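You operate a simulated robot arm through the tools that you are given. There is no shell and no other tool. Be economical: measure what you need, move in short steps, check, and stop when the job is done.

The job below is to be done with a simulated two-armed robot. You get a single attempt, and the scene is never put back.

Task
Stack the black box labelled "605" from the blue table on top of the black box that says "639". Stack the red box that says "520" from the middle shelf of the steel rack on top of the red box that says "536". Take the yellow box that says "769" from the green table and put it on the brown table. Screw the lid back on the green jar. Take the front housing on the green table and put it away on the middle shelf of the silver rack. The order is free.

Only the result counts: the job must be done as asked and must still hold three seconds after the hand-in. Knocking over, shifting, dropping, spilling or breaking anything else fails it. A push-on lid holds only when it is set on centred and level and pressed home; a screw cap is set on level and turned clockwise until tight.

Robot
Two 7-joint arms with fingered hands on one trunk, on a base that drives. Base frame: it is fixed to the floor where the robot stands at the start and does not move with it; the origin is under the middle of the robot, x ahead of it, y to its left, z up. Lengths are in mm, angles in degrees, forces in N, time in s.
The left shoulder is at the start at [99, 128, 1086], the right one opposite. Places, roughly: black box [750, 0, 1000]; brown table [700, 4000, 900]; front housing (13x17x3 cm) [900, 3000, 900]; green jar (8x8x11 cm) [900, 2700, 900]; middle shelf of the silver rack [-8700, 3500, 900]; red box [250, -1750, 1000]; yellow box [750, 2250, 1000]. Payload 5 kg a hand.
The tool frame of a hand sits at the grasp point between the pads (the TCP): z along the fingers, y along the line on which they close. The tips reach 37 mm beyond it. Largest opening 124 mm; the body of the gripper starts 43 mm behind the TCP. The gripper is a hand of 3 fingers: y runs from the thumb to the fingers, the wrist lies at [-21, -116, -203] in the tool frame, and closing takes about 1.5 s.
Orientation is told as [roll, pitch, yaw] about the base's x, y, z axes, in that order, counted from this pose: with the fingers straight down and the wrist toward the robot, the tool's x, y and z point along [0, 1, 0], [1, 0, 0] and [0, 0, -1] of the base frame.

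Tools
- The arms move only by the tool play_rows. It takes "left_increments", "right_increments" or both (then of equal length, played together; a hand with none holds still); each is a list that holds one entry, the list of rows, each a list of 7 numbers: the shift along the base's x, y, z in units of 30 mm (1.0 is 30 mm), then the turn, a rotation vector about the base's x, y, z in units of 6 degrees (1.0 is 6 degrees), then the gripper command, from -1 (fully open) to 1 (shut), values between in proportion. In form: [[[tx, ty, tz, wx, wy, wz, grip], ...]]. A call has 1 to 8 rows; each row shifts and turns the commanded pose from where the row before left it. A call with a number of a shift or a turn outside -1 to 1 is refused whole. Each row takes 0.2 s and may step no farther than 50 mm and 8.6 degrees from the row before; otherwise, or with a gripper value out of range, the whole call is refused. A pose out of reach is approached as far as the arm can. The call stops where the force on the tool passes 40 N (or 10 N more than at its start, if that is more) or the arm is blocked; 0.2 s more then pass. The fingers move at their own pace (about 45 mm/s each) and stop on an object; they squeeze with about 26 N. The grip force told is the motor's: it shows also when the fingers shut on nothing. Time passes only in rows, and 0.2 s behind the last, so rows that do not move let the fingers close. It gives the time, the measured TCP pose, the force on the tool (base axes), the opening and the grip force at its end, in the units of the frame above (readings bear some noise), with the torque about the TCP (base axes, N m) and any sound that the robot's microphone picked up, and new pictures: "pictures" is both (left out), scene, wrist or none (wrist: the cameras of the hands that moved).
- Cameras (640 x 400 px; columns grow to the right, rows downward): "scene" is now at [267.2, -10.5, 1252.6]; the picture's right is [-0.13, -0.99, 0.00], its down [-0.51, 0.07, -0.86] and it looks along [0.85, -0.11, -0.51] (base axes); focal length 222 px, centre (320, 200). "left" rides on the left gripper at [-72, -104, -154] in its tool frame; the picture's right is [-0.83, -0.26, 0.49], its down [0.51, -0.72, 0.47] and it looks along [0.23, 0.64, 0.73] (tool axes); focal length 243 px, centre (320, 200). "right" rides on the right gripper at [72, -104, -154] in its tool frame; the picture's right is [-0.83, 0.26, -0.49], its down [-0.51, -0.72, 0.47] and it looks along [-0.23, 0.64, 0.73] (tool axes); focal length 243 px, centre (320, 200). There is no depth. A picture from a camera that has moved, and an enlarged one, comes with that camera's place and axes in the base frame and with its lens.
- raise_lower(by): slides the trunk up (or, below 0, down) by that many mm; the arms and the scene camera ride with it, the base frame stays. It gives what a move gives, with no picture.
- drive_base(legs): drives the robot by 1 to 6 legs, each [ahead, left, turn to the left] in mm, mm and degrees, along the robot's own axes; the way and the turn of a leg run together, so that a leg with both is an arc; at most 1500 mm and 180 degrees a leg. The arms and the cameras ride along, it lands a little off, and it stops where it bumps. It gives what a move gives, and a new picture of the scene camera.
- hand_shape(shape, hand): the hand has 3 fingers and takes this shape, open, in about a second: jaw (thumb against the fingers, like two jaws); tri (thumb and two fingers); tip (a fingertip pinch); poke (one finger out to press); point (the index stretched); flat (the hand flat); cup (the hand cupped); fist (a fist). The gripper value then closes the fingers along that shape, each until it touches; the sizes above hold for jaw. It gives what a move gives, with no picture.
- aim_head(pan, tilt): turns the head with the scene camera to pan (to the left, within 80 degrees either way) and tilt (down, from -29 to 69), counted from straight ahead of the robot. It gives what a move gives, and a new picture of the scene camera.
- close_up(camera, box): a new picture of the part [left, top, right, bottom] of that camera's present view, enlarged. The clock stands still meanwhile.
- job_done(): hands the job in; it is judged then, once.

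Go step by step. Nothing tells you exact positions but the pictures and the camera data: compare them with the known pose of the tool, close in by small moves and look again before you grip or let go. The budget is 165 turns and 260 pictures, counting those below and the enlarged ones. Unless the task says otherwise, let go and move clear before handing in.

The tools are called after "Call:" as a command line: name --argument value ..., lists and objects as JSON in quotes. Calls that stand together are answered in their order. play_rows: Moves the arms, as the interface text tells. Its arguments: {"type":"object","properties":{"left_increments":{"type":"array","items":{"type":"array","items":{"type":"array","items":{"type":"number"}}}},"right_increments":{"type":"array","items":{"type":"array","items":{"type":"array","items":{"type":"number"}}}},"pictures":{"type":"string","enum":["both","scene","wrist","none"]}},"required":[]} The other tools are called the same way: raise_lower (by) slides the trunk up or down; hand_shape (shape, hand) gives the hand a shape; drive_base (legs) drives the base; aim_head (pan, tilt) turns the head that bears the scene camera; close_up (camera, box) takes an enlarged picture of a part of a camera's view; job_done () hands the job in.

At the start:

```text
t: 0.0
left_tool_pos: [631.4, 191.4, 1172.9]
left_tool_rot: [-0.1, -0.1, 0.1]
left_force: [-0.5, -0.1, -0.3]
left_wrist_torque: [-0.02, 0.03, 0.02]
left_finger_gap: 123.5
left_gripper_force: 0.1
left_shape: jaw
right_tool_pos: [623.7, -302.9, 1157.4]
right_tool_rot: [0.0, 0.0, -0.1]
right_force: [-0.3, -0.3, -0.4]
right_wrist_torque: [0.0, -0.01, 0.0]
right_finger_gap: 123.6
right_gripper_force: 0.1
right_shape: jaw
trunk travel left (down, up): [-275.0, 288.0]
robot x, y, heading: [1.3, 1.6, 0.1]
head pan, tilt: [-7.6, 30.8]
```

scene: 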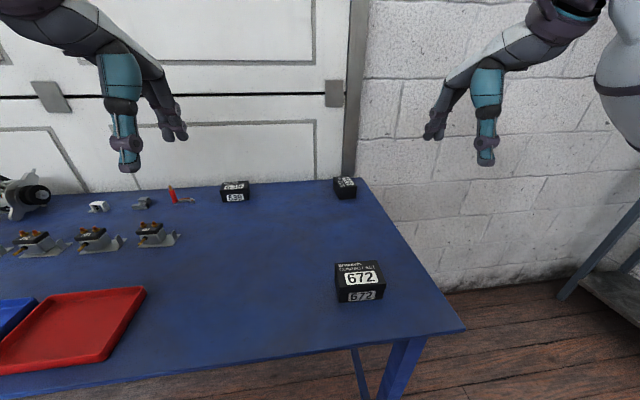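
right: 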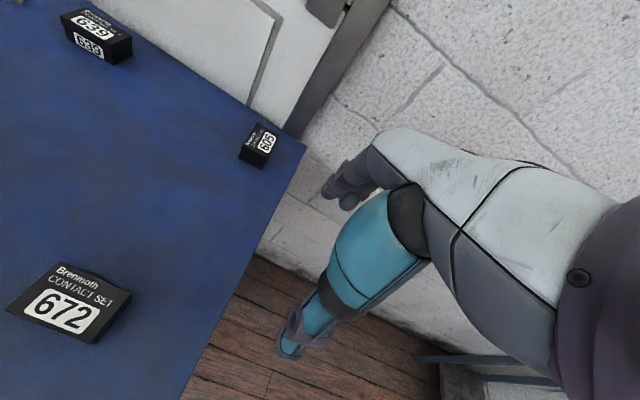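
left: 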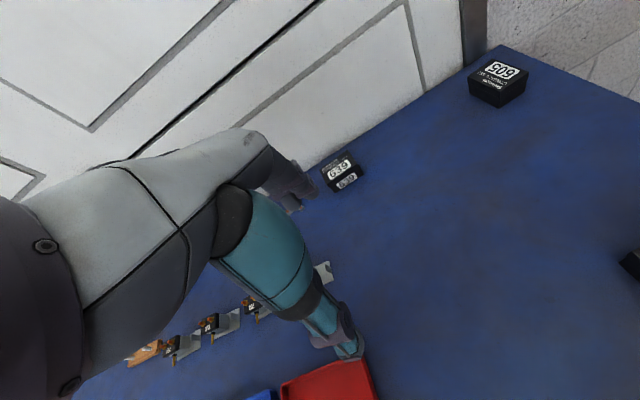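

The blue table holds 639 near [938, 183, 902] and 605 near [926, -182, 900] by triangulation. I'll look closer before I move.

Call:
close_up --camera "scene" --box '[200, 150, 400, 275]'

Call:
close_up --camera "right" --box '[200, 90, 360, 190]'

Call:
close_up --camera "left" --box '[280, 40, 560, 215]'

```text
3.20 times, centred on (300, 212) of scene
camera zoom: at [267.2, -10.5, 1252.6], right [-0.13, -0.99, 0.0], down [-0.51, 0.07, -0.86], along [0.85, -0.11, -0.51], focal length 710 px, centre (384, 160)
```

zoom: 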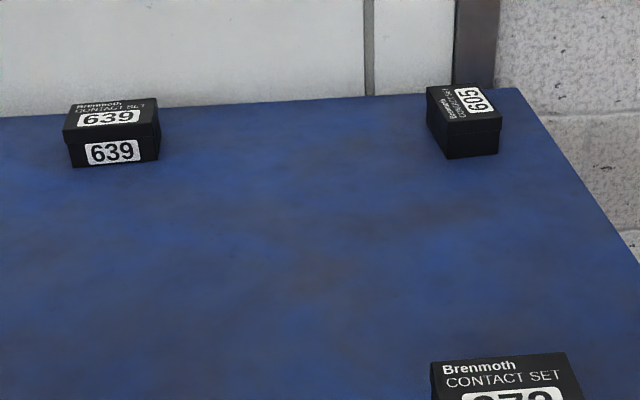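

```text
4.00 times, centred on (280, 140) of right
camera zoom: at [519.8, -230.3, 1310.7], right [0.26, -0.83, 0.49], down [-0.72, -0.51, -0.47], along [0.64, -0.23, -0.73], focal length 970 px, centre (480, 440)
```

zoom: 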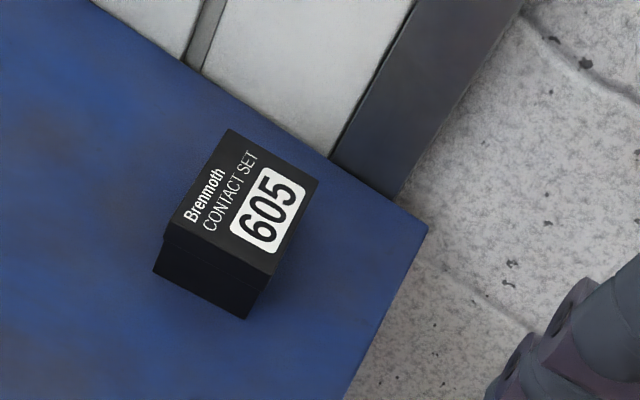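

```text
2.29 times, centred on (420, 128) of left
camera zoom: at [528.2, 118.2, 1326.3], right [-0.26, -0.83, -0.49], down [-0.72, 0.51, -0.47], along [0.64, 0.23, -0.73], focal length 555 px, centre (91, 366)
```

zoom: 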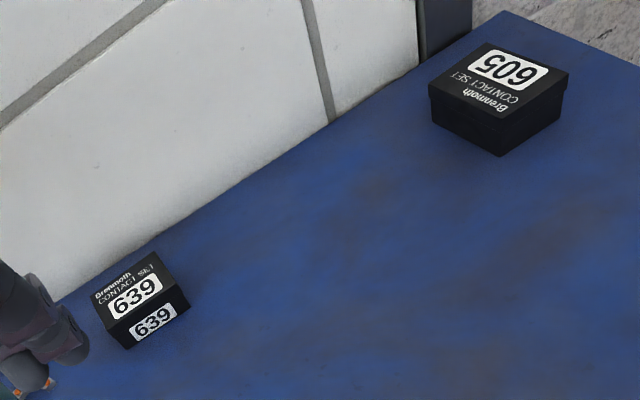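

605 is about 85 (x) by 58 (y) by 40 high, centred near [926, -182], with its top at 917 and the table at 877. The wall is at x≈1045, so I'll bring the right hand over it from above.

Call:
play_rows --right_increments '[[[1, 0.5, -0.3, 0, 0, 0, -0.8], [1, 0.5, -0.3, 0, 0, 0, -0.8], [1, 0.5, -0.3, 0, 0, 0, -0.8], [1, 0.5, -0.3, 0, 0, 0, -0.8], [1, 0.5, -0.3, 0, 0, 0, -0.8], [1, 0.5, -0.3, 0, 0, 0, -0.8], [1, 0.5, -0.3, 0, 0, 0, -0.8], [1, 0.5, -0.3, 0, 0, 0, -0.8]]]'

```text
t: 1.8
left_tool_pos: [633.1, 190.9, 1172.4]
left_tool_rot: [0.0, 0.1, 0.0]
left_force: [-1.1, 0.5, 0.2]
left_wrist_torque: [0.03, -0.01, 0.02]
left_finger_gap: 123.8
left_gripper_force: 0.0
left_shape: jaw
right_tool_pos: [865.3, -180.7, 1083.0]
right_tool_rot: [-0.1, 0.1, 0.0]
right_force: [0.5, 0.1, 1.1]
right_wrist_torque: [-0.01, 0.03, 0.02]
right_finger_gap: 111.9
right_gripper_force: 0.1
right_shape: jaw
trunk travel left (down, up): [-275.0, 288.0]
robot x, y, heading: [-0.9, 0.7, 0.3]
head pan, tilt: [-7.6, 30.8]
camera scene: at [268.4, -9.6, 1252.3], right [-0.13, -0.99, 0.0], down [-0.51, 0.07, -0.86], along [0.85, -0.11, -0.51], focal length 222 px, centre (320, 200)
camera right: at [761.9, -107.4, 1236.9], right [0.26, -0.83, 0.49], down [-0.72, -0.51, -0.47], along [0.64, -0.23, -0.73], focal length 243 px, centre (320, 200)
```

scene: 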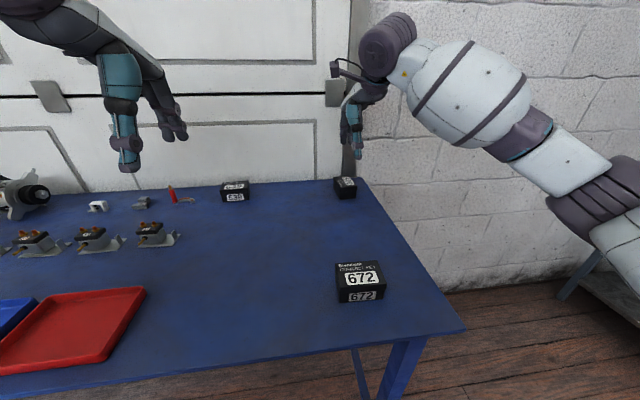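
right: 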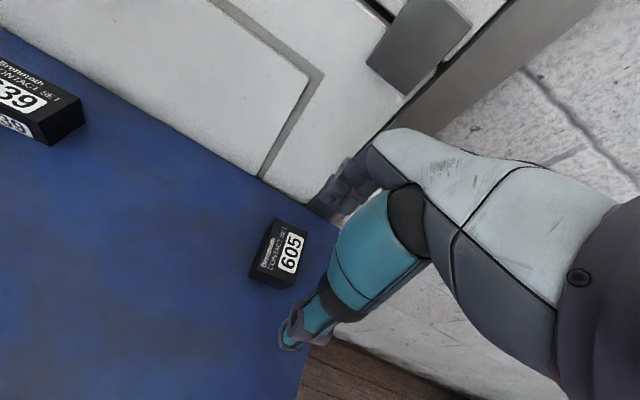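

The new view confirms 605 at about [924, -182]. I'm moving over it and partway down.

Call:
play_rows --right_increments '[[[1, 0, -0.5, 0, 0, 0, -0.8], [0.97, 0, -0.5, 0, 0, 0, -0.8], [0, 0, -1, 0, 0, 0, -0.8], [0, 0, -1, 0, 0, 0, -0.8]]]'

Call:
close_up --camera "right" --box '[200, 150, 440, 400]'

Call:
close_up --camera "scene" --box '[280, 100, 440, 200]'

```text
t: 2.8
left_tool_pos: [634.2, 191.1, 1171.2]
left_tool_rot: [0.0, 0.1, -0.1]
left_force: [0.6, -0.3, -0.7]
left_wrist_torque: [0.03, 0.09, 0.0]
left_finger_gap: 123.5
left_gripper_force: 0.0
left_shape: jaw
right_tool_pos: [923.1, -184.5, 995.4]
right_tool_rot: [0.0, -0.1, 0.0]
right_force: [0.6, -1.1, 0.0]
right_wrist_torque: [0.05, 0.04, 0.02]
right_finger_gap: 111.4
right_gripper_force: 0.2
right_shape: jaw
trunk travel left (down, up): [-275.0, 288.0]
robot x, y, heading: [0.2, -2.7, -0.1]
head pan, tilt: [-7.6, 30.8]
camera scene: at [268.2, -10.7, 1252.4], right [-0.13, -0.99, 0.0], down [-0.51, 0.07, -0.86], along [0.85, -0.11, -0.51], focal length 222 px, centre (320, 200)
camera right: at [819.1, -111.4, 1148.3], right [0.26, -0.83, 0.49], down [-0.72, -0.51, -0.47], along [0.64, -0.23, -0.73], focal length 243 px, centre (320, 200)
```

scene: 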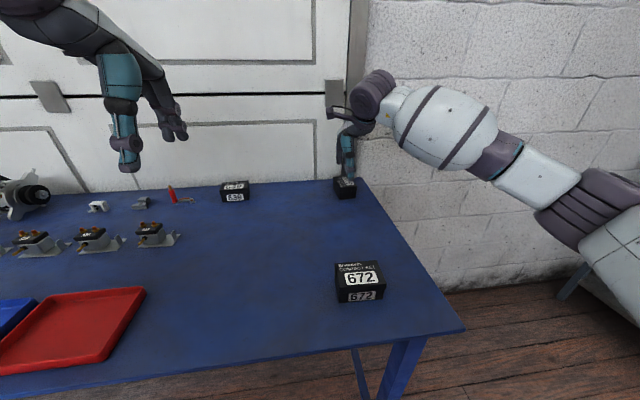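
right: 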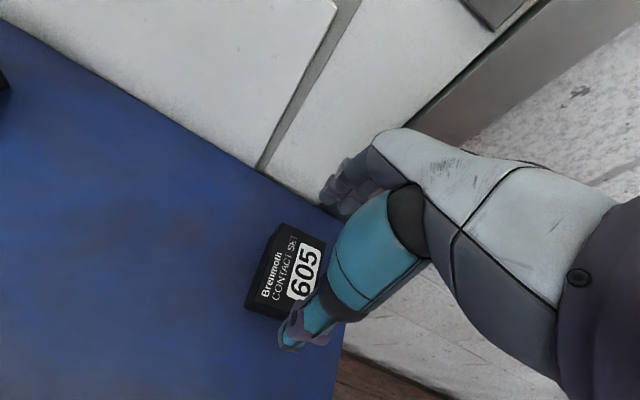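

```text
1.60 times, centred on (320, 275) of right
camera zoom: at [819.1, -111.4, 1148.3], right [0.26, -0.83, 0.49], down [-0.72, -0.51, -0.47], along [0.64, -0.23, -0.73], focal length 388 px, centre (320, 80)
```

zoom: 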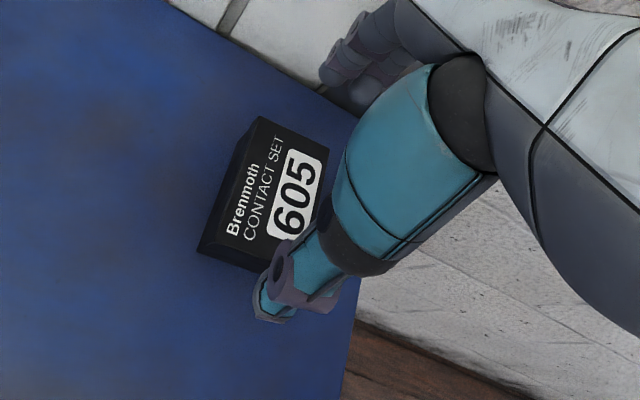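

```text
4.00 times, centred on (360, 150) of scene
camera zoom: at [268.2, -10.7, 1252.4], right [-0.13, -0.99, 0.0], down [-0.51, 0.07, -0.86], along [0.85, -0.11, -0.51], focal length 888 px, centre (160, 400)
```

zoom: 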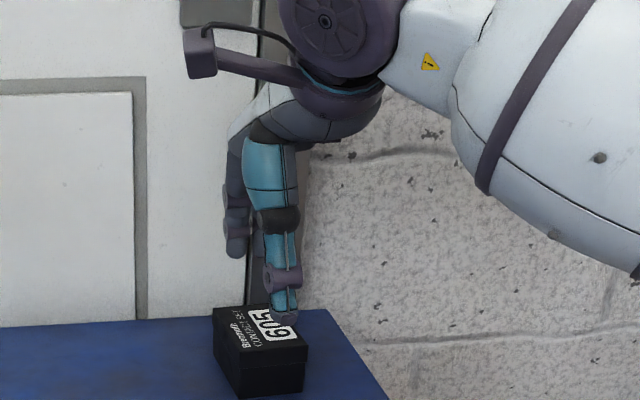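

The hand is straddling 605 (thumb near x≈861, box from x≈878 to 964). I'm going down to z≈921 and closing.

Call:
play_rows --right_increments '[[[0, 0.1, -0.8, 0, 0, 0, -0.8], [0, 0, -0.8, 0, 0, 0, -0.8], [0, 0, -0.8, 0, 0, 0, -0.8]]]' --pictures "wrist"

Call:
close_up --camera "scene" --box '[280, 100, 440, 200]'

```text
t: 3.6
left_tool_pos: [632.1, 190.6, 1172.6]
left_tool_rot: [0.0, 0.0, 0.1]
left_force: [0.2, 0.7, 0.4]
left_wrist_torque: [0.03, 0.0, -0.04]
left_finger_gap: 123.3
left_gripper_force: 0.0
left_shape: jaw
right_tool_pos: [923.7, -179.2, 921.9]
right_tool_rot: [0.0, 0.0, -0.1]
right_force: [-0.2, 0.0, 0.2]
right_wrist_torque: [0.02, 0.0, -0.05]
right_finger_gap: 111.6
right_gripper_force: 0.0
right_shape: jaw
trunk travel left (down, up): [-275.0, 288.0]
robot x, y, heading: [0.9, 0.3, 0.0]
head pan, tilt: [-7.6, 30.8]
camera right: at [819.7, -107.1, 1075.7], right [0.26, -0.83, 0.49], down [-0.72, -0.51, -0.47], along [0.64, -0.23, -0.73], focal length 243 px, centre (320, 200)
```

right: 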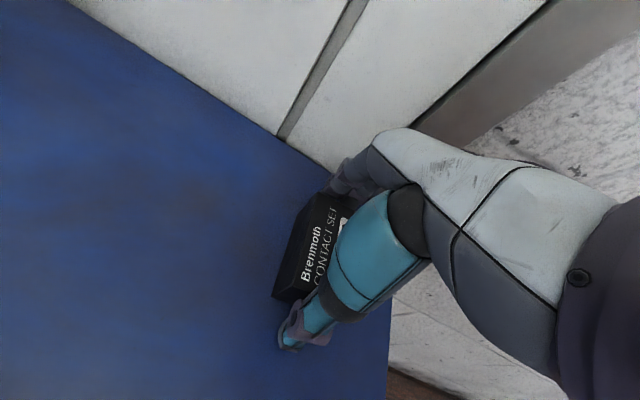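

```text
4.00 times, centred on (360, 150) of scene
camera zoom: at [267.6, -10.6, 1252.5], right [-0.13, -0.99, 0.0], down [-0.51, 0.07, -0.86], along [0.85, -0.11, -0.51], focal length 888 px, centre (160, 400)
```

zoom: 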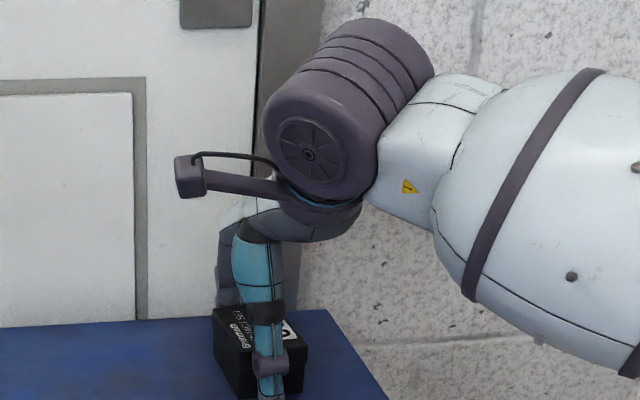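

The hand is well placed around the box. I'll close, then lift.

Call:
play_rows --right_increments '[[[0, 0, 0, 0, 0, 0, 1], [0, 0, 0, 0, 0, 0, 1], [0, 0, 0, 0, 0, 0, 1], [0, 0, 0, 0, 0, 0, 1], [0, 0, 0, 0, 0, 0, 1], [0, 0, 0, 0, 0, 0, 1], [0, 0, 0, 0, 0, 0, 1]]]' --pictures "none"

Call:
play_rows --right_increments '[[[0, 0, 0.5, 0, 0, 0, 1], [0, 0, 1, 0, 0, 0, 1], [0, 0, 1, 0, 0, 0, 1], [0, 0, 1, 0, 0, 0, 1], [0, 0, 1, 0, 0, 0, 1]]]' --pictures "both"

```text
t: 5.2
left_tool_pos: [632.1, 189.5, 1172.3]
left_tool_rot: [0.1, 0.0, 0.1]
left_force: [0.0, -0.3, -0.2]
left_wrist_torque: [-0.02, 0.0, -0.01]
left_finger_gap: 124.0
left_gripper_force: 0.1
left_shape: jaw
right_tool_pos: [923.4, -179.5, 922.5]
right_tool_rot: [0.0, 0.0, 0.0]
right_force: [0.1, -0.2, 0.5]
right_wrist_torque: [0.0, 0.01, -0.01]
right_finger_gap: 79.2
right_gripper_force: 25.8
right_shape: jaw
trunk travel left (down, up): [-275.0, 288.0]
robot x, y, heading: [-0.6, -2.8, -0.2]
head pan, tilt: [-7.6, 30.8]
```

```text
t: 6.4
left_tool_pos: [631.7, 190.9, 1173.5]
left_tool_rot: [0.0, 0.0, 0.1]
left_force: [-0.7, -0.4, 0.5]
left_wrist_torque: [-0.02, 0.05, -0.01]
left_finger_gap: 123.5
left_gripper_force: 0.1
left_shape: jaw
right_tool_pos: [922.1, -179.5, 1057.4]
right_tool_rot: [-0.1, 0.0, 0.1]
right_force: [0.1, 0.0, -1.2]
right_wrist_torque: [0.03, 0.0, 0.01]
right_finger_gap: 79.4
right_gripper_force: 25.8
right_shape: jaw
trunk travel left (down, up): [-275.0, 288.0]
robot x, y, heading: [-2.1, 1.5, -0.2]
head pan, tilt: [-7.6, 30.8]
camera scene: at [266.6, -10.0, 1252.8], right [-0.13, -0.99, 0.0], down [-0.51, 0.07, -0.86], along [0.85, -0.11, -0.51], focal length 222 px, centre (320, 200)
camera right: at [818.0, -106.8, 1211.1], right [0.26, -0.83, 0.49], down [-0.72, -0.51, -0.47], along [0.64, -0.23, -0.73], focal length 243 px, centre (320, 200)
```

scene: 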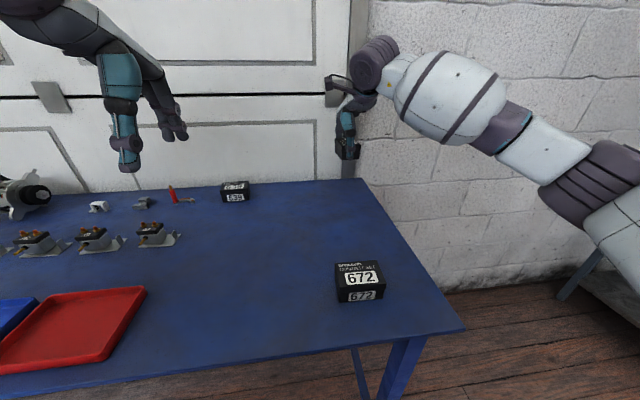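
right: 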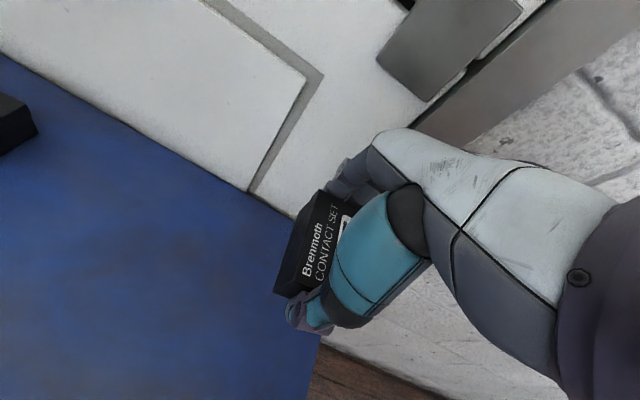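

605 is held (79 mm along x). I'll slide the base left about 360 mm to bring it over 639.

Call:
drive_base --legs '[[0, 360, 0]]'

Call:
close_up --camera "right" --box '[160, 150, 480, 350]'

```text
t: 10.1
left_tool_pos: [626.2, 558.8, 1173.3]
left_tool_rot: [0.0, 0.1, 0.8]
left_force: [-0.6, -0.3, 0.1]
left_wrist_torque: [0.01, -0.03, -0.02]
left_finger_gap: 123.9
left_gripper_force: 0.0
left_shape: jaw
right_tool_pos: [922.8, 192.0, 1057.3]
right_tool_rot: [0.0, 0.0, 0.8]
right_force: [-0.2, -0.2, 0.1]
right_wrist_torque: [0.02, -0.03, -0.01]
right_finger_gap: 79.3
right_gripper_force: 26.3
right_shape: jaw
trunk travel left (down, up): [-275.0, 288.0]
robot x, y, heading: [-6.6, 358.9, 0.9]
head pan, tilt: [-7.6, 30.8]
camera scene: at [264.8, 352.0, 1252.6], right [-0.12, -0.99, 0.0], down [-0.51, 0.06, -0.86], along [0.85, -0.1, -0.51], focal length 222 px, centre (320, 200)
```

scene: 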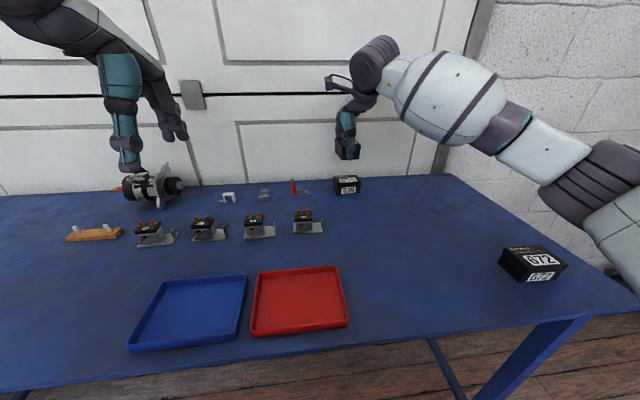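

```text
2.00 times, centred on (320, 250) of right
camera zoom: at [817.6, 263.0, 1210.5], right [0.27, -0.83, 0.49], down [-0.71, -0.52, -0.47], along [0.64, -0.22, -0.73], focal length 485 px, centre (320, 100)
```

zoom: 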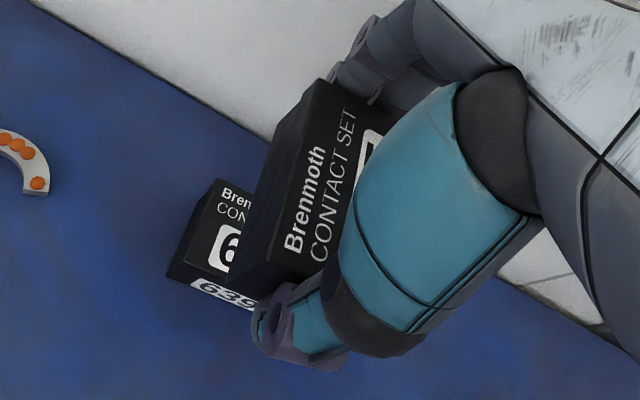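

605 hangs right over 639. I'll take a zoomed view to measure 639's outline exactly.

Call:
close_up --camera "scene" --box '[316, 150, 380, 200]'

```text
8.00 times, centred on (348, 175) of scene
camera zoom: at [264.8, 352.0, 1252.6], right [-0.12, -0.99, 0.0], down [-0.51, 0.06, -0.86], along [0.85, -0.1, -0.51], focal length 1776 px, centre (96, 400)
```

zoom: 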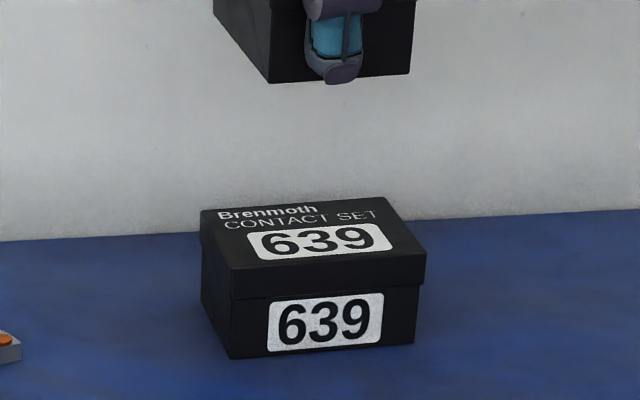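

639's top is centred near [951, 177]. The hand holds 605 at about [923, 188], so I'll move +28, -11 and lower to just above.

Call:
play_rows --right_increments '[[[0.5, -0.2, 0, 0, 0, 0, 1], [0.45, -0.17, 0, 0, 0, 0, 1], [0, 0, -1, 0, 0, 0, 1], [0, 0, -1, 0, 0, 0, 1], [0, 0, -0.6, 0, 0, 0, 1]]]' --pictures "wrist"

Call:
close_up --camera "scene" --box '[316, 150, 380, 200]'

Call:
close_up --camera "left" --box '[320, 0, 640, 200]'

```text
t: 11.3
left_tool_pos: [627.3, 558.9, 1172.2]
left_tool_rot: [0.0, -0.1, 0.9]
left_force: [-0.7, -0.1, -1.2]
left_wrist_torque: [-0.01, 0.02, 0.01]
left_finger_gap: 123.5
left_gripper_force: 0.1
left_shape: jaw
right_tool_pos: [949.9, 181.1, 976.9]
right_tool_rot: [0.0, 0.0, 0.8]
right_force: [0.2, 0.8, -0.7]
right_wrist_torque: [-0.01, 0.02, -0.03]
right_finger_gap: 79.5
right_gripper_force: 26.2
right_shape: jaw
trunk travel left (down, up): [-275.0, 288.0]
robot x, y, heading: [-2.8, 357.4, 0.8]
head pan, tilt: [-7.6, 30.8]
camera right: at [845.5, 251.5, 1130.6], right [0.27, -0.83, 0.49], down [-0.71, -0.52, -0.47], along [0.64, -0.22, -0.73], focal length 243 px, centre (320, 200)
```

right: 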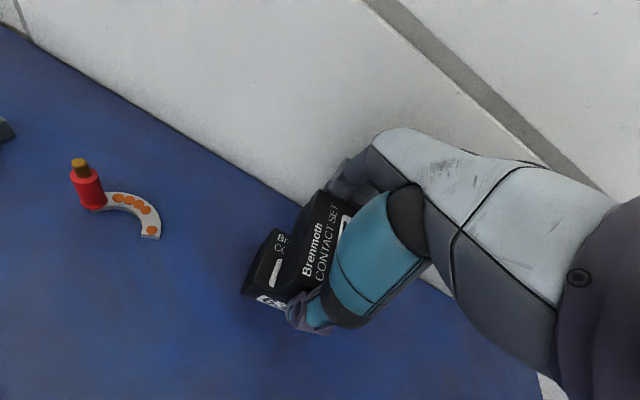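

```text
8.00 times, centred on (348, 175) of scene
camera zoom: at [265.0, 352.0, 1252.6], right [-0.12, -0.99, 0.0], down [-0.51, 0.06, -0.86], along [0.85, -0.1, -0.51], focal length 1776 px, centre (96, 400)
```

zoom: 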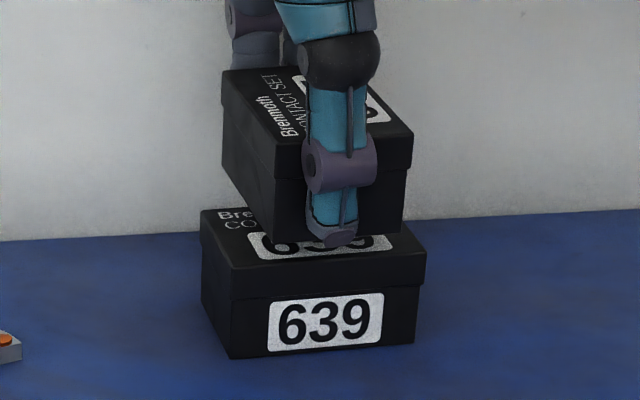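

```text
2.00 times, centred on (480, 100) of left
camera zoom: at [524.0, 484.5, 1326.2], right [-0.25, -0.83, -0.49], down [-0.73, 0.5, -0.47], along [0.64, 0.24, -0.73], focal length 485 px, centre (0, 400)
```

zoom: 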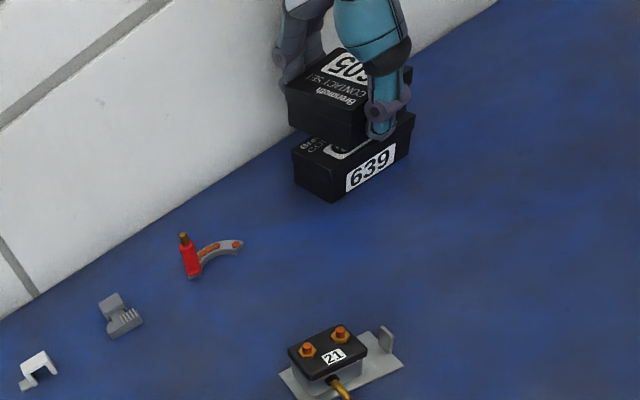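

605 is about 4 mm too far right. I'll nudge it +4 in y and lower gently until the force shows contact.

Call:
play_rows --right_increments '[[[0, 0.13, 0, 0, 0, 0, 1], [0, 0, -0.2, 0, 0, 0, 1], [0, 0, -0.1, 0, 0, 0, 1], [0, 0, -0.07, 0, 0, 0, 1]]]' --pictures "none"

Call:
close_up --camera "scene" --box '[316, 150, 380, 200]'

```text
t: 12.3
left_tool_pos: [626.1, 558.5, 1173.0]
left_tool_rot: [0.1, 0.0, 0.9]
left_force: [0.3, -0.7, 0.0]
left_wrist_torque: [-0.03, 0.01, 0.01]
left_finger_gap: 123.5
left_gripper_force: 0.1
left_shape: jaw
right_tool_pos: [949.8, 184.7, 967.2]
right_tool_rot: [0.0, -0.1, 0.9]
right_force: [-1.0, -0.2, -1.3]
right_wrist_torque: [0.02, 0.01, 0.01]
right_finger_gap: 79.4
right_gripper_force: 25.3
right_shape: jaw
trunk travel left (down, up): [-275.0, 288.0]
robot x, y, heading: [-1.2, 361.2, 0.7]
head pan, tilt: [-7.6, 30.8]
```

```text
8.00 times, centred on (348, 175) of scene
camera zoom: at [264.9, 352.1, 1252.6], right [-0.12, -0.99, 0.0], down [-0.51, 0.06, -0.86], along [0.85, -0.1, -0.51], focal length 1776 px, centre (96, 400)
```

zoom: 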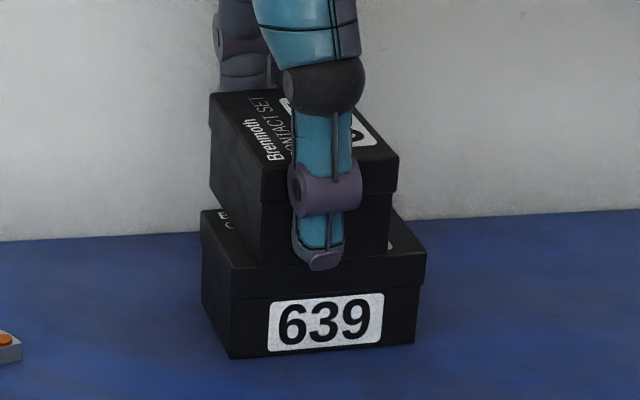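

It's well centred and nearly down. I'll lower it in small steps until it touches.

Call:
play_rows --right_increments '[[[0, 0, -0.05, 0, 0, 0, 1], [0, 0, -0.05, 0, 0, 0, 1], [0, 0, -0.05, 0, 0, 0, 1]]]' --pictures "none"

```text
t: 13.1
left_tool_pos: [623.9, 559.7, 1173.4]
left_tool_rot: [0.1, -0.1, 0.9]
left_force: [-0.2, 0.1, -0.7]
left_wrist_torque: [-0.02, 0.04, 0.0]
left_finger_gap: 123.6
left_gripper_force: 0.1
left_shape: jaw
right_tool_pos: [948.9, 186.2, 966.2]
right_tool_rot: [0.0, -0.1, 0.8]
right_force: [-0.1, -0.3, 13.3]
right_wrist_torque: [0.0, 0.15, 0.01]
right_finger_gap: 79.0
right_gripper_force: 26.4
right_shape: jaw
trunk travel left (down, up): [-275.0, 288.0]
robot x, y, heading: [-1.9, 361.1, 0.9]
head pan, tilt: [-7.6, 30.8]
```

It made contact at z≈966. I'll relax the push, open, and lift clear.

Call:
play_rows --right_increments '[[[0, 0, 0.08, 0, 0, 0, 0.2], [0, 0, 0, 0, 0, 0, -0.7], [0, 0, 0, 0, 0, 0, -0.7], [0, 0, 0, 0, 0, 0, -0.7], [0, 0, 0.5, 0, 0, 0, -0.7], [0, 0, 1, 0, 0, 0, -0.7], [0, 0, 1, 0, 0, 0, -0.7], [0, 0, 1, 0, 0, 0, -0.7]]]' --pictures "none"

Call:
close_up --camera "scene" --box '[316, 150, 380, 200]'

```text
t: 14.9
left_tool_pos: [626.8, 558.7, 1172.8]
left_tool_rot: [0.0, -0.1, 0.9]
left_force: [-0.2, 0.2, -0.9]
left_wrist_torque: [-0.01, -0.04, 0.02]
left_finger_gap: 123.6
left_gripper_force: 0.0
left_shape: jaw
right_tool_pos: [950.7, 186.7, 1072.4]
right_tool_rot: [0.0, 0.0, 0.8]
right_force: [-0.3, -0.2, 0.3]
right_wrist_torque: [-0.05, -0.01, -0.01]
right_finger_gap: 105.2
right_gripper_force: 0.1
right_shape: jaw
trunk travel left (down, up): [-275.0, 288.0]
robot x, y, heading: [-2.8, 356.4, 0.9]
head pan, tilt: [-7.6, 30.8]
```

```text
8.00 times, centred on (348, 175) of scene
camera zoom: at [264.2, 352.8, 1252.7], right [-0.12, -0.99, 0.0], down [-0.51, 0.06, -0.86], along [0.85, -0.1, -0.51], focal length 1776 px, centre (96, 400)
```

zoom: 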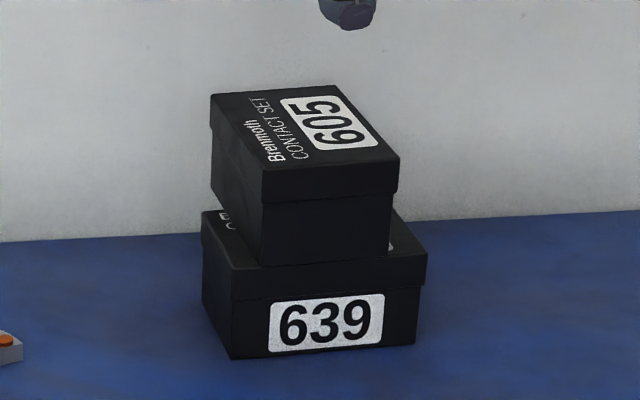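

The stack stands. I'll pull the right hand back and then look toward the steel rack on the right.

Call:
play_rows --right_increments '[[[-1, -0.5, 0.4, 0, 0, 0, -1], [-1, -0.5, 0.4, 0, 0, 0, -1], [-1, -0.5, 0.4, 0, 0, 0, -1], [-1, -0.5, 0.4, 0, 0, 0, -1], [-1, -0.5, 0.4, 0, 0, 0, -1], [-1, -0.5, 0.4, 0, 0, 0, -1], [-1, -0.5, 0.4, 0, 0, 0, -1], [-1, -0.5, 0.4, 0, 0, 0, -1]]]' --pictures "none"

Call:
aim_head --pan -75 --tilt 15

```text
t: 16.7
left_tool_pos: [625.0, 557.3, 1174.1]
left_tool_rot: [0.1, -0.1, 0.9]
left_force: [-0.1, 0.0, 0.4]
left_wrist_torque: [0.0, 0.0, 0.01]
left_finger_gap: 123.7
left_gripper_force: 0.1
left_shape: jaw
right_tool_pos: [710.6, 63.9, 1166.2]
right_tool_rot: [0.1, -0.1, 0.9]
right_force: [-0.4, -0.2, 0.3]
right_wrist_torque: [-0.01, -0.03, 0.01]
right_finger_gap: 123.8
right_gripper_force: 0.0
right_shape: jaw
trunk travel left (down, up): [-275.0, 288.0]
robot x, y, heading: [0.8, 357.4, 0.8]
head pan, tilt: [-7.6, 30.8]
```

```text
t: 18.1
left_tool_pos: [626.6, 559.1, 1173.7]
left_tool_rot: [0.0, -0.1, 0.8]
left_force: [0.1, -1.0, 0.2]
left_wrist_torque: [-0.01, -0.01, 0.02]
left_finger_gap: 123.5
left_gripper_force: 0.1
left_shape: jaw
right_tool_pos: [712.8, 65.0, 1167.0]
right_tool_rot: [-0.1, 0.0, 0.9]
right_force: [0.4, 0.1, -0.4]
right_wrist_torque: [0.0, 0.01, 0.0]
right_finger_gap: 123.7
right_gripper_force: 0.1
right_shape: jaw
trunk travel left (down, up): [-275.0, 288.0]
robot x, y, heading: [-1.9, 359.1, 0.8]
head pan, tilt: [-75.0, 15.0]
camera scene: at [200.9, 272.9, 1278.1], right [-0.96, -0.27, 0.0], down [-0.07, 0.25, -0.97], along [0.26, -0.93, -0.26], focal length 222 px, centre (320, 200)
```

scene: 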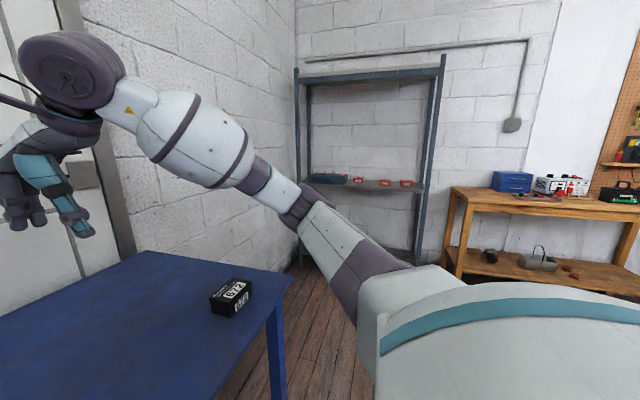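

The steel rack stands against the right-hand wall, its boxes on the middle shelf around x 100–500. I'll slide right past the table, turn right 90° at a distance, and shift to face the rack.

Call:
drive_base --legs '[[0, -1060, 0], [0, 0, -90], [0, 250, 0]]'

Call:
aim_head --pan 0 --tilt 25

```text
t: 33.8
left_tool_pos: [432.9, -1323.2, 1171.9]
left_tool_rot: [0.0, 0.0, -90.5]
left_force: [-1.7, -0.7, -0.3]
left_wrist_torque: [-0.01, -0.02, 0.03]
left_finger_gap: 123.4
left_gripper_force: 0.0
left_shape: jaw
right_tool_pos: [-64.1, -1399.3, 1166.6]
right_tool_rot: [-0.1, 0.0, -90.5]
right_force: [0.2, 0.6, 0.2]
right_wrist_torque: [0.0, 0.03, -0.02]
right_finger_gap: 123.5
right_gripper_force: 0.0
right_shape: jaw
trunk travel left (down, up): [-275.0, 288.0]
robot x, y, heading: [248.2, -688.5, -90.4]
head pan, tilt: [-75.0, 15.0]
camera scene: at [155.6, -890.1, 1278.1], right [-0.25, 0.97, 0.0], down [0.25, 0.06, -0.97], along [-0.94, -0.24, -0.26], focal length 222 px, centre (320, 200)
```

scene: 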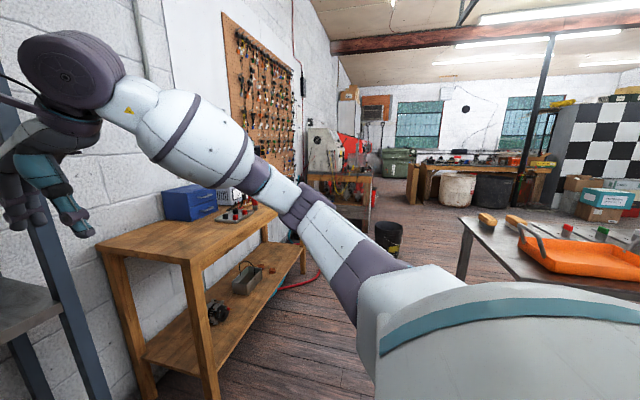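

```text
t: 35.2
left_tool_pos: [432.8, -1323.8, 1172.0]
left_tool_rot: [-0.1, 0.1, -90.4]
left_force: [0.1, -0.2, 0.0]
left_wrist_torque: [0.05, -0.02, -0.02]
left_finger_gap: 123.7
left_gripper_force: 0.0
left_shape: jaw
right_tool_pos: [-62.9, -1398.9, 1166.3]
right_tool_rot: [0.0, 0.0, -90.6]
right_force: [0.4, -0.3, -0.3]
right_wrist_torque: [-0.02, -0.04, 0.0]
right_finger_gap: 123.7
right_gripper_force: 0.1
right_shape: jaw
trunk travel left (down, up): [-275.0, 288.0]
robot x, y, heading: [249.5, -692.5, -90.4]
head pan, tilt: [0.0, 25.0]
camera scene: at [245.3, -958.8, 1261.9], right [-1.0, 0.01, 0.0], down [0.0, 0.42, -0.91], along [-0.01, -0.91, -0.42], focal length 222 px, centre (320, 200)
```

scene: 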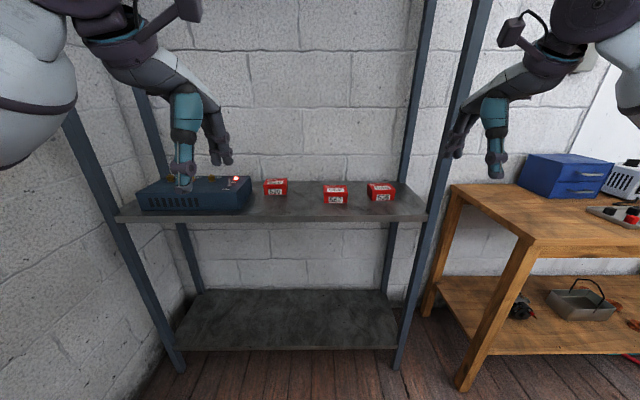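

Call:
close_up --camera "scene" --box '[250, 165, 410, 225]'

Call:
close_up --camera "scene" --box '[320, 0, 640, 200]'

Call:
close_up --camera "left" --box '[0, 0, 640, 400]'

```text
4.00 times, centred on (330, 195) of scene
camera zoom: at [245.3, -958.8, 1261.9], right [-1.0, 0.01, 0.0], down [0.0, 0.42, -0.91], along [-0.01, -0.91, -0.42], focal length 888 px, centre (280, 220)
```

zoom: 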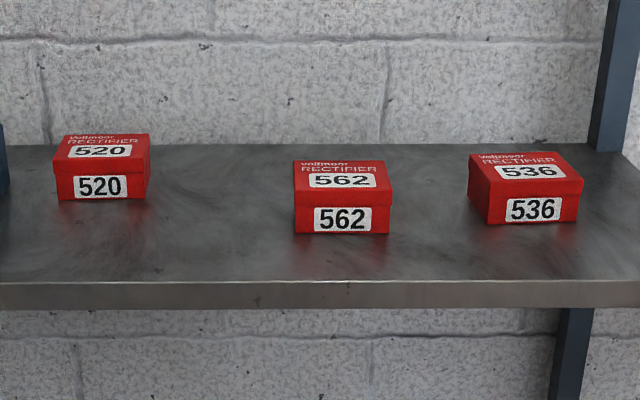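

```text
2.00 times, centred on (480, 100) of scene
camera zoom: at [245.3, -958.8, 1261.9], right [-1.0, 0.01, 0.0], down [0.0, 0.42, -0.91], along [-0.01, -0.91, -0.42], focal length 444 px, centre (0, 400)
```

zoom: 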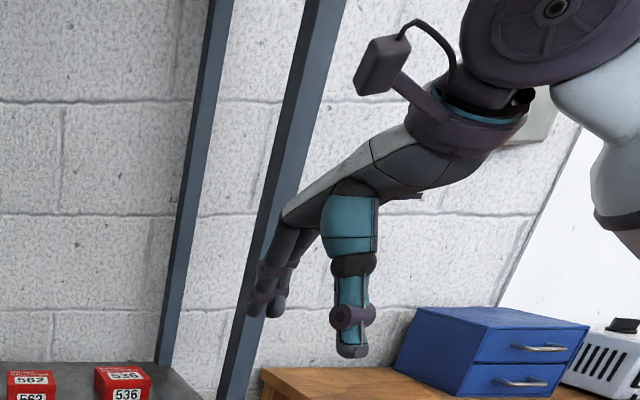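

```text
1.00 times, centred on (320, 200) of left (not enlarged: the box is as wide or as high as the picture)
camera zoom: at [361.3, -1219.4, 1326.3], right [-0.83, 0.27, -0.49], down [0.51, 0.72, -0.47], along [0.23, -0.64, -0.73], focal length 243 px, centre (320, 200)
```

zoom: 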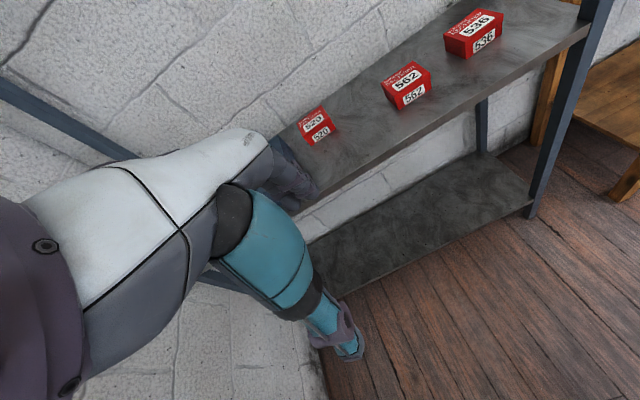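

The shelf holds 520 near [428, -1860], 562 near [179, -1755] and 536 near [0, -1790], with the shelf at z≈895 and the rack posts at x≈-102 and 900. I'll use the left hand, so I first fold the right hand back and up.

Call:
play_rows --right_increments '[[[0, 1, 0.8, 0, 0, 0, -1], [0, 1, 0.8, 0, 0, 0, -1], [0, 1, 0.8, 0, 0, 0, -1], [0, 1, 0.8, 0, 0, 0, -1], [0, 1, 0.8, 0, 0, 0, -1], [0, 1, 0.8, 0, 0, 0, -1], [0, 1, 0.8, 0, 0, 0, -1], [0, 1, 0.8, 0, 0, 0, -1]]]' --pictures "scene"

```text
t: 37.0
left_tool_pos: [433.4, -1322.3, 1174.0]
left_tool_rot: [0.0, 0.0, -90.4]
left_force: [0.5, 0.3, 0.2]
left_wrist_torque: [-0.05, -0.01, -0.02]
left_finger_gap: 123.4
left_gripper_force: 0.0
left_shape: jaw
right_tool_pos: [-65.1, -1155.9, 1358.6]
right_tool_rot: [0.0, -0.1, -90.5]
right_force: [0.2, 0.4, 0.9]
right_wrist_torque: [-0.05, 0.02, 0.03]
right_finger_gap: 123.8
right_gripper_force: 0.2
right_shape: jaw
trunk travel left (down, up): [-275.0, 288.0]
robot x, y, heading: [249.2, -691.3, -90.5]
head pan, tilt: [0.0, 25.0]
camera scene: at [245.7, -956.7, 1262.4], right [-1.0, 0.01, 0.0], down [0.0, 0.42, -0.91], along [-0.01, -0.91, -0.42], focal length 222 px, centre (320, 200)
```

scene: 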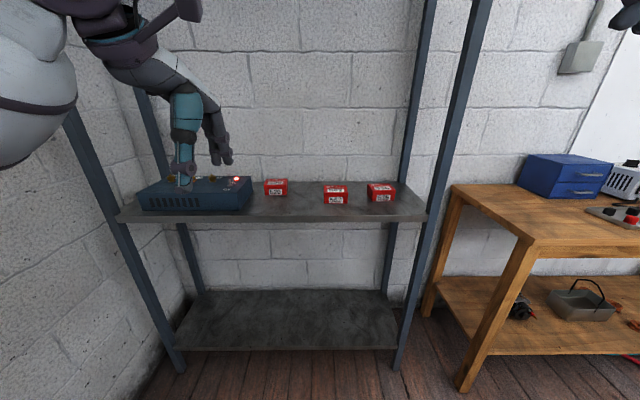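

The right hand is out of the way. I'll drive 240 mm toward the rack.

Call:
drive_base --legs '[[240, 0, 0]]'

Call:
close_up --camera "left" --box '[0, 0, 640, 400]'

Call:
close_up --camera "scene" --box '[220, 150, 420, 275]'

```text
t: 38.8
left_tool_pos: [426.7, -1557.1, 1173.6]
left_tool_rot: [0.0, -0.2, -90.6]
left_force: [-0.1, 0.0, 0.3]
left_wrist_torque: [0.02, 0.01, 0.01]
left_finger_gap: 123.6
left_gripper_force: 0.1
left_shape: jaw
right_tool_pos: [-70.0, -1389.2, 1357.3]
right_tool_rot: [0.0, -0.2, -90.8]
right_force: [-0.1, 0.5, -1.2]
right_wrist_torque: [0.0, 0.0, -0.04]
right_finger_gap: 123.6
right_gripper_force: 0.2
right_shape: jaw
trunk travel left (down, up): [-275.0, 288.0]
robot x, y, heading: [245.6, -923.4, -90.7]
head pan, tilt: [0.0, 25.0]
camera scene: at [241.5, -1191.6, 1262.2], right [-1.0, 0.01, 0.0], down [0.01, 0.42, -0.91], along [-0.01, -0.91, -0.42], focal length 222 px, centre (320, 200)
```

scene: 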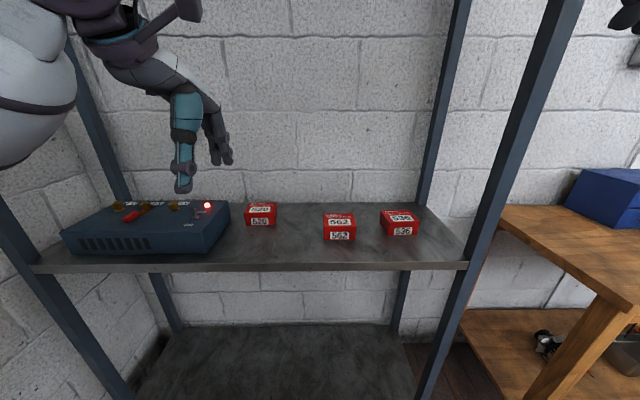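

```text
1.00 times, centred on (320, 200) of left (not enlarged: the box is as wide or as high as the picture)
camera zoom: at [356.3, -1452.6, 1326.9], right [-0.83, 0.27, -0.49], down [0.52, 0.71, -0.47], along [0.22, -0.64, -0.73], focal length 243 px, centre (320, 200)
```

zoom: 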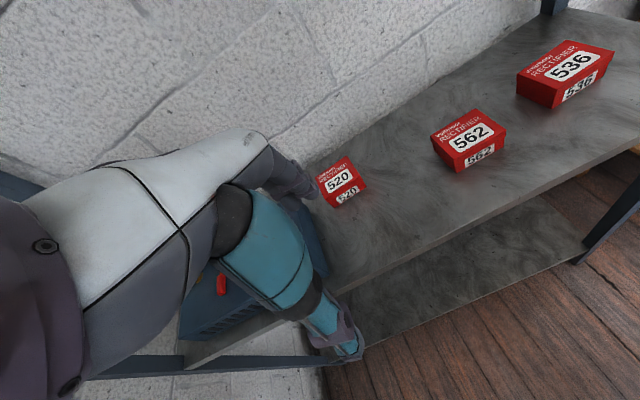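

```text
3.20 times, centred on (320, 212) of scene
camera zoom: at [241.5, -1191.6, 1262.2], right [-1.0, 0.01, 0.0], down [0.01, 0.42, -0.91], along [-0.01, -0.91, -0.42], focal length 710 px, centre (320, 160)
```

zoom: 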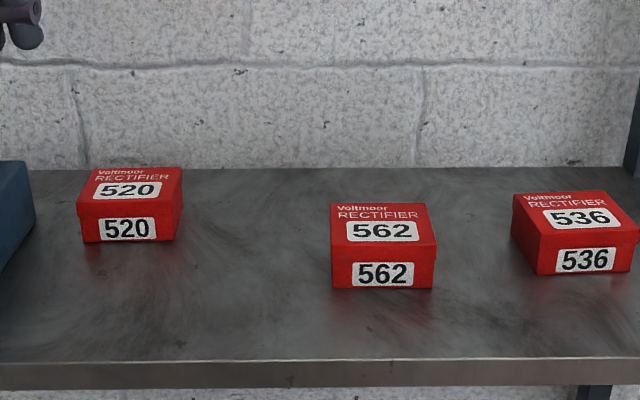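

Using two scene views, the shelf is at z≈905. 520 is centred near [416, -1800] (86 × 60 × 42), and 536 near [-3, -1760]. I'm bringing the left hand above 520.

Call:
play_rows --left_increments '[[[-0.05, -1, -0.5, 0, 0, 0, -0.5], [-0.05, -1, -0.5, 0, 0, 0, -0.5], [-0.05, -1, -0.5, 0, 0, 0, -0.5], [-0.05, -1, -0.5, 0, 0, 0, -0.5], [-0.05, -1, -0.5, 0, 0, 0, -0.5], [-0.05, -1, -0.5, 0, 0, 0, -0.5], [-0.05, -1, 0, 0, 0, 0, -0.5], [-0.05, -1, 0, 0, 0, 0, -0.5]]]'

Call:
close_up --camera "scene" --box '[200, 130, 328, 230]'

```text
t: 40.6
left_tool_pos: [416.4, -1800.9, 1082.7]
left_tool_rot: [0.0, 0.2, -90.6]
left_force: [-0.9, -0.8, -0.6]
left_wrist_torque: [0.04, -0.04, 0.04]
left_finger_gap: 93.1
left_gripper_force: 0.0
left_shape: jaw
right_tool_pos: [-70.8, -1391.5, 1356.8]
right_tool_rot: [0.0, 0.0, -90.8]
right_force: [0.9, -0.7, -0.1]
right_wrist_torque: [0.02, -0.03, 0.0]
right_finger_gap: 123.9
right_gripper_force: 0.0
right_shape: jaw
trunk travel left (down, up): [-275.0, 288.0]
robot x, y, heading: [247.8, -921.6, -90.6]
head pan, tilt: [0.0, 25.0]
camera scene: at [240.8, -1193.5, 1261.7], right [-1.0, 0.01, 0.0], down [0.01, 0.42, -0.91], along [-0.01, -0.91, -0.42], focal length 222 px, centre (320, 200)
camera left: at [345.5, -1695.3, 1236.7], right [-0.83, 0.27, -0.49], down [0.52, 0.72, -0.47], along [0.22, -0.64, -0.73], focal length 243 px, centre (320, 200)
```

scene: 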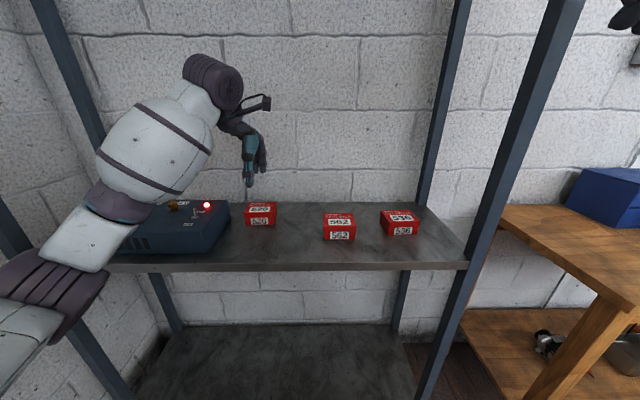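
left: 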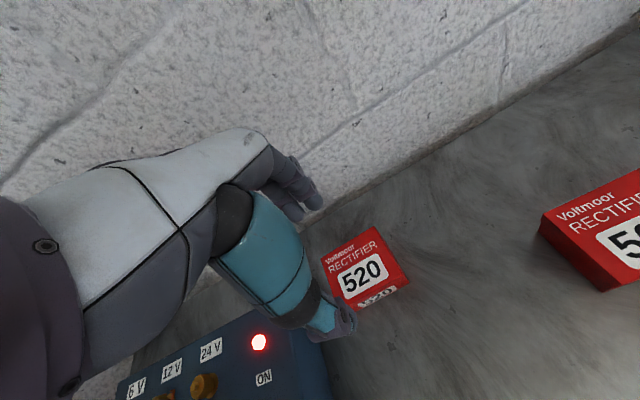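

```text
4.00 times, centred on (264, 180) of scene
camera zoom: at [240.8, -1193.5, 1261.7], right [-1.0, 0.01, 0.0], down [0.01, 0.42, -0.91], along [-0.01, -0.91, -0.42], focal length 888 px, centre (544, 280)
```

zoom: 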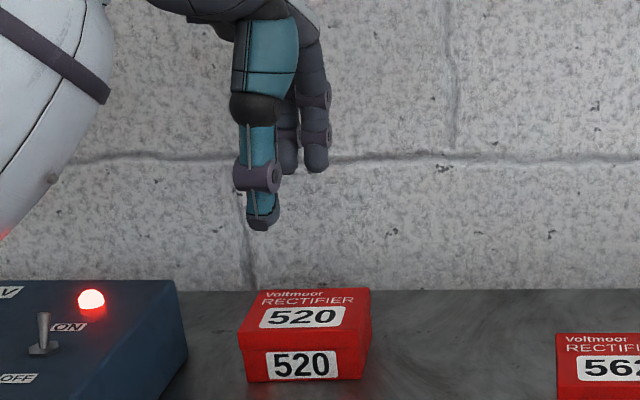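

I need a sharper outline of 520 before I go down.

Call:
close_up --camera "left" --box '[300, 205, 428, 315]'

Call:
close_up --camera "scene" --box '[235, 190, 299, 230]'

```text
3.64 times, centred on (364, 260) of left
camera zoom: at [345.5, -1695.3, 1236.7], right [-0.83, 0.27, -0.49], down [0.52, 0.72, -0.47], along [0.22, -0.64, -0.73], focal length 882 px, centre (160, -18)
```

zoom: 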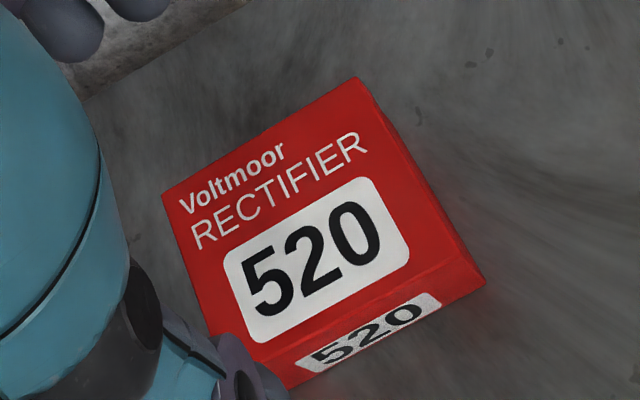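

```text
10.00 times, centred on (267, 210) of scene
camera zoom: at [240.8, -1193.5, 1261.7], right [-1.0, 0.01, 0.0], down [0.01, 0.42, -0.91], along [-0.01, -0.91, -0.42], focal length 2220 px, centre (850, 100)
```

zoom: 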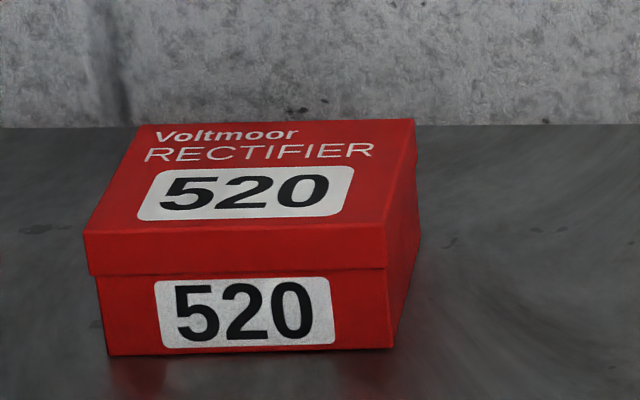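

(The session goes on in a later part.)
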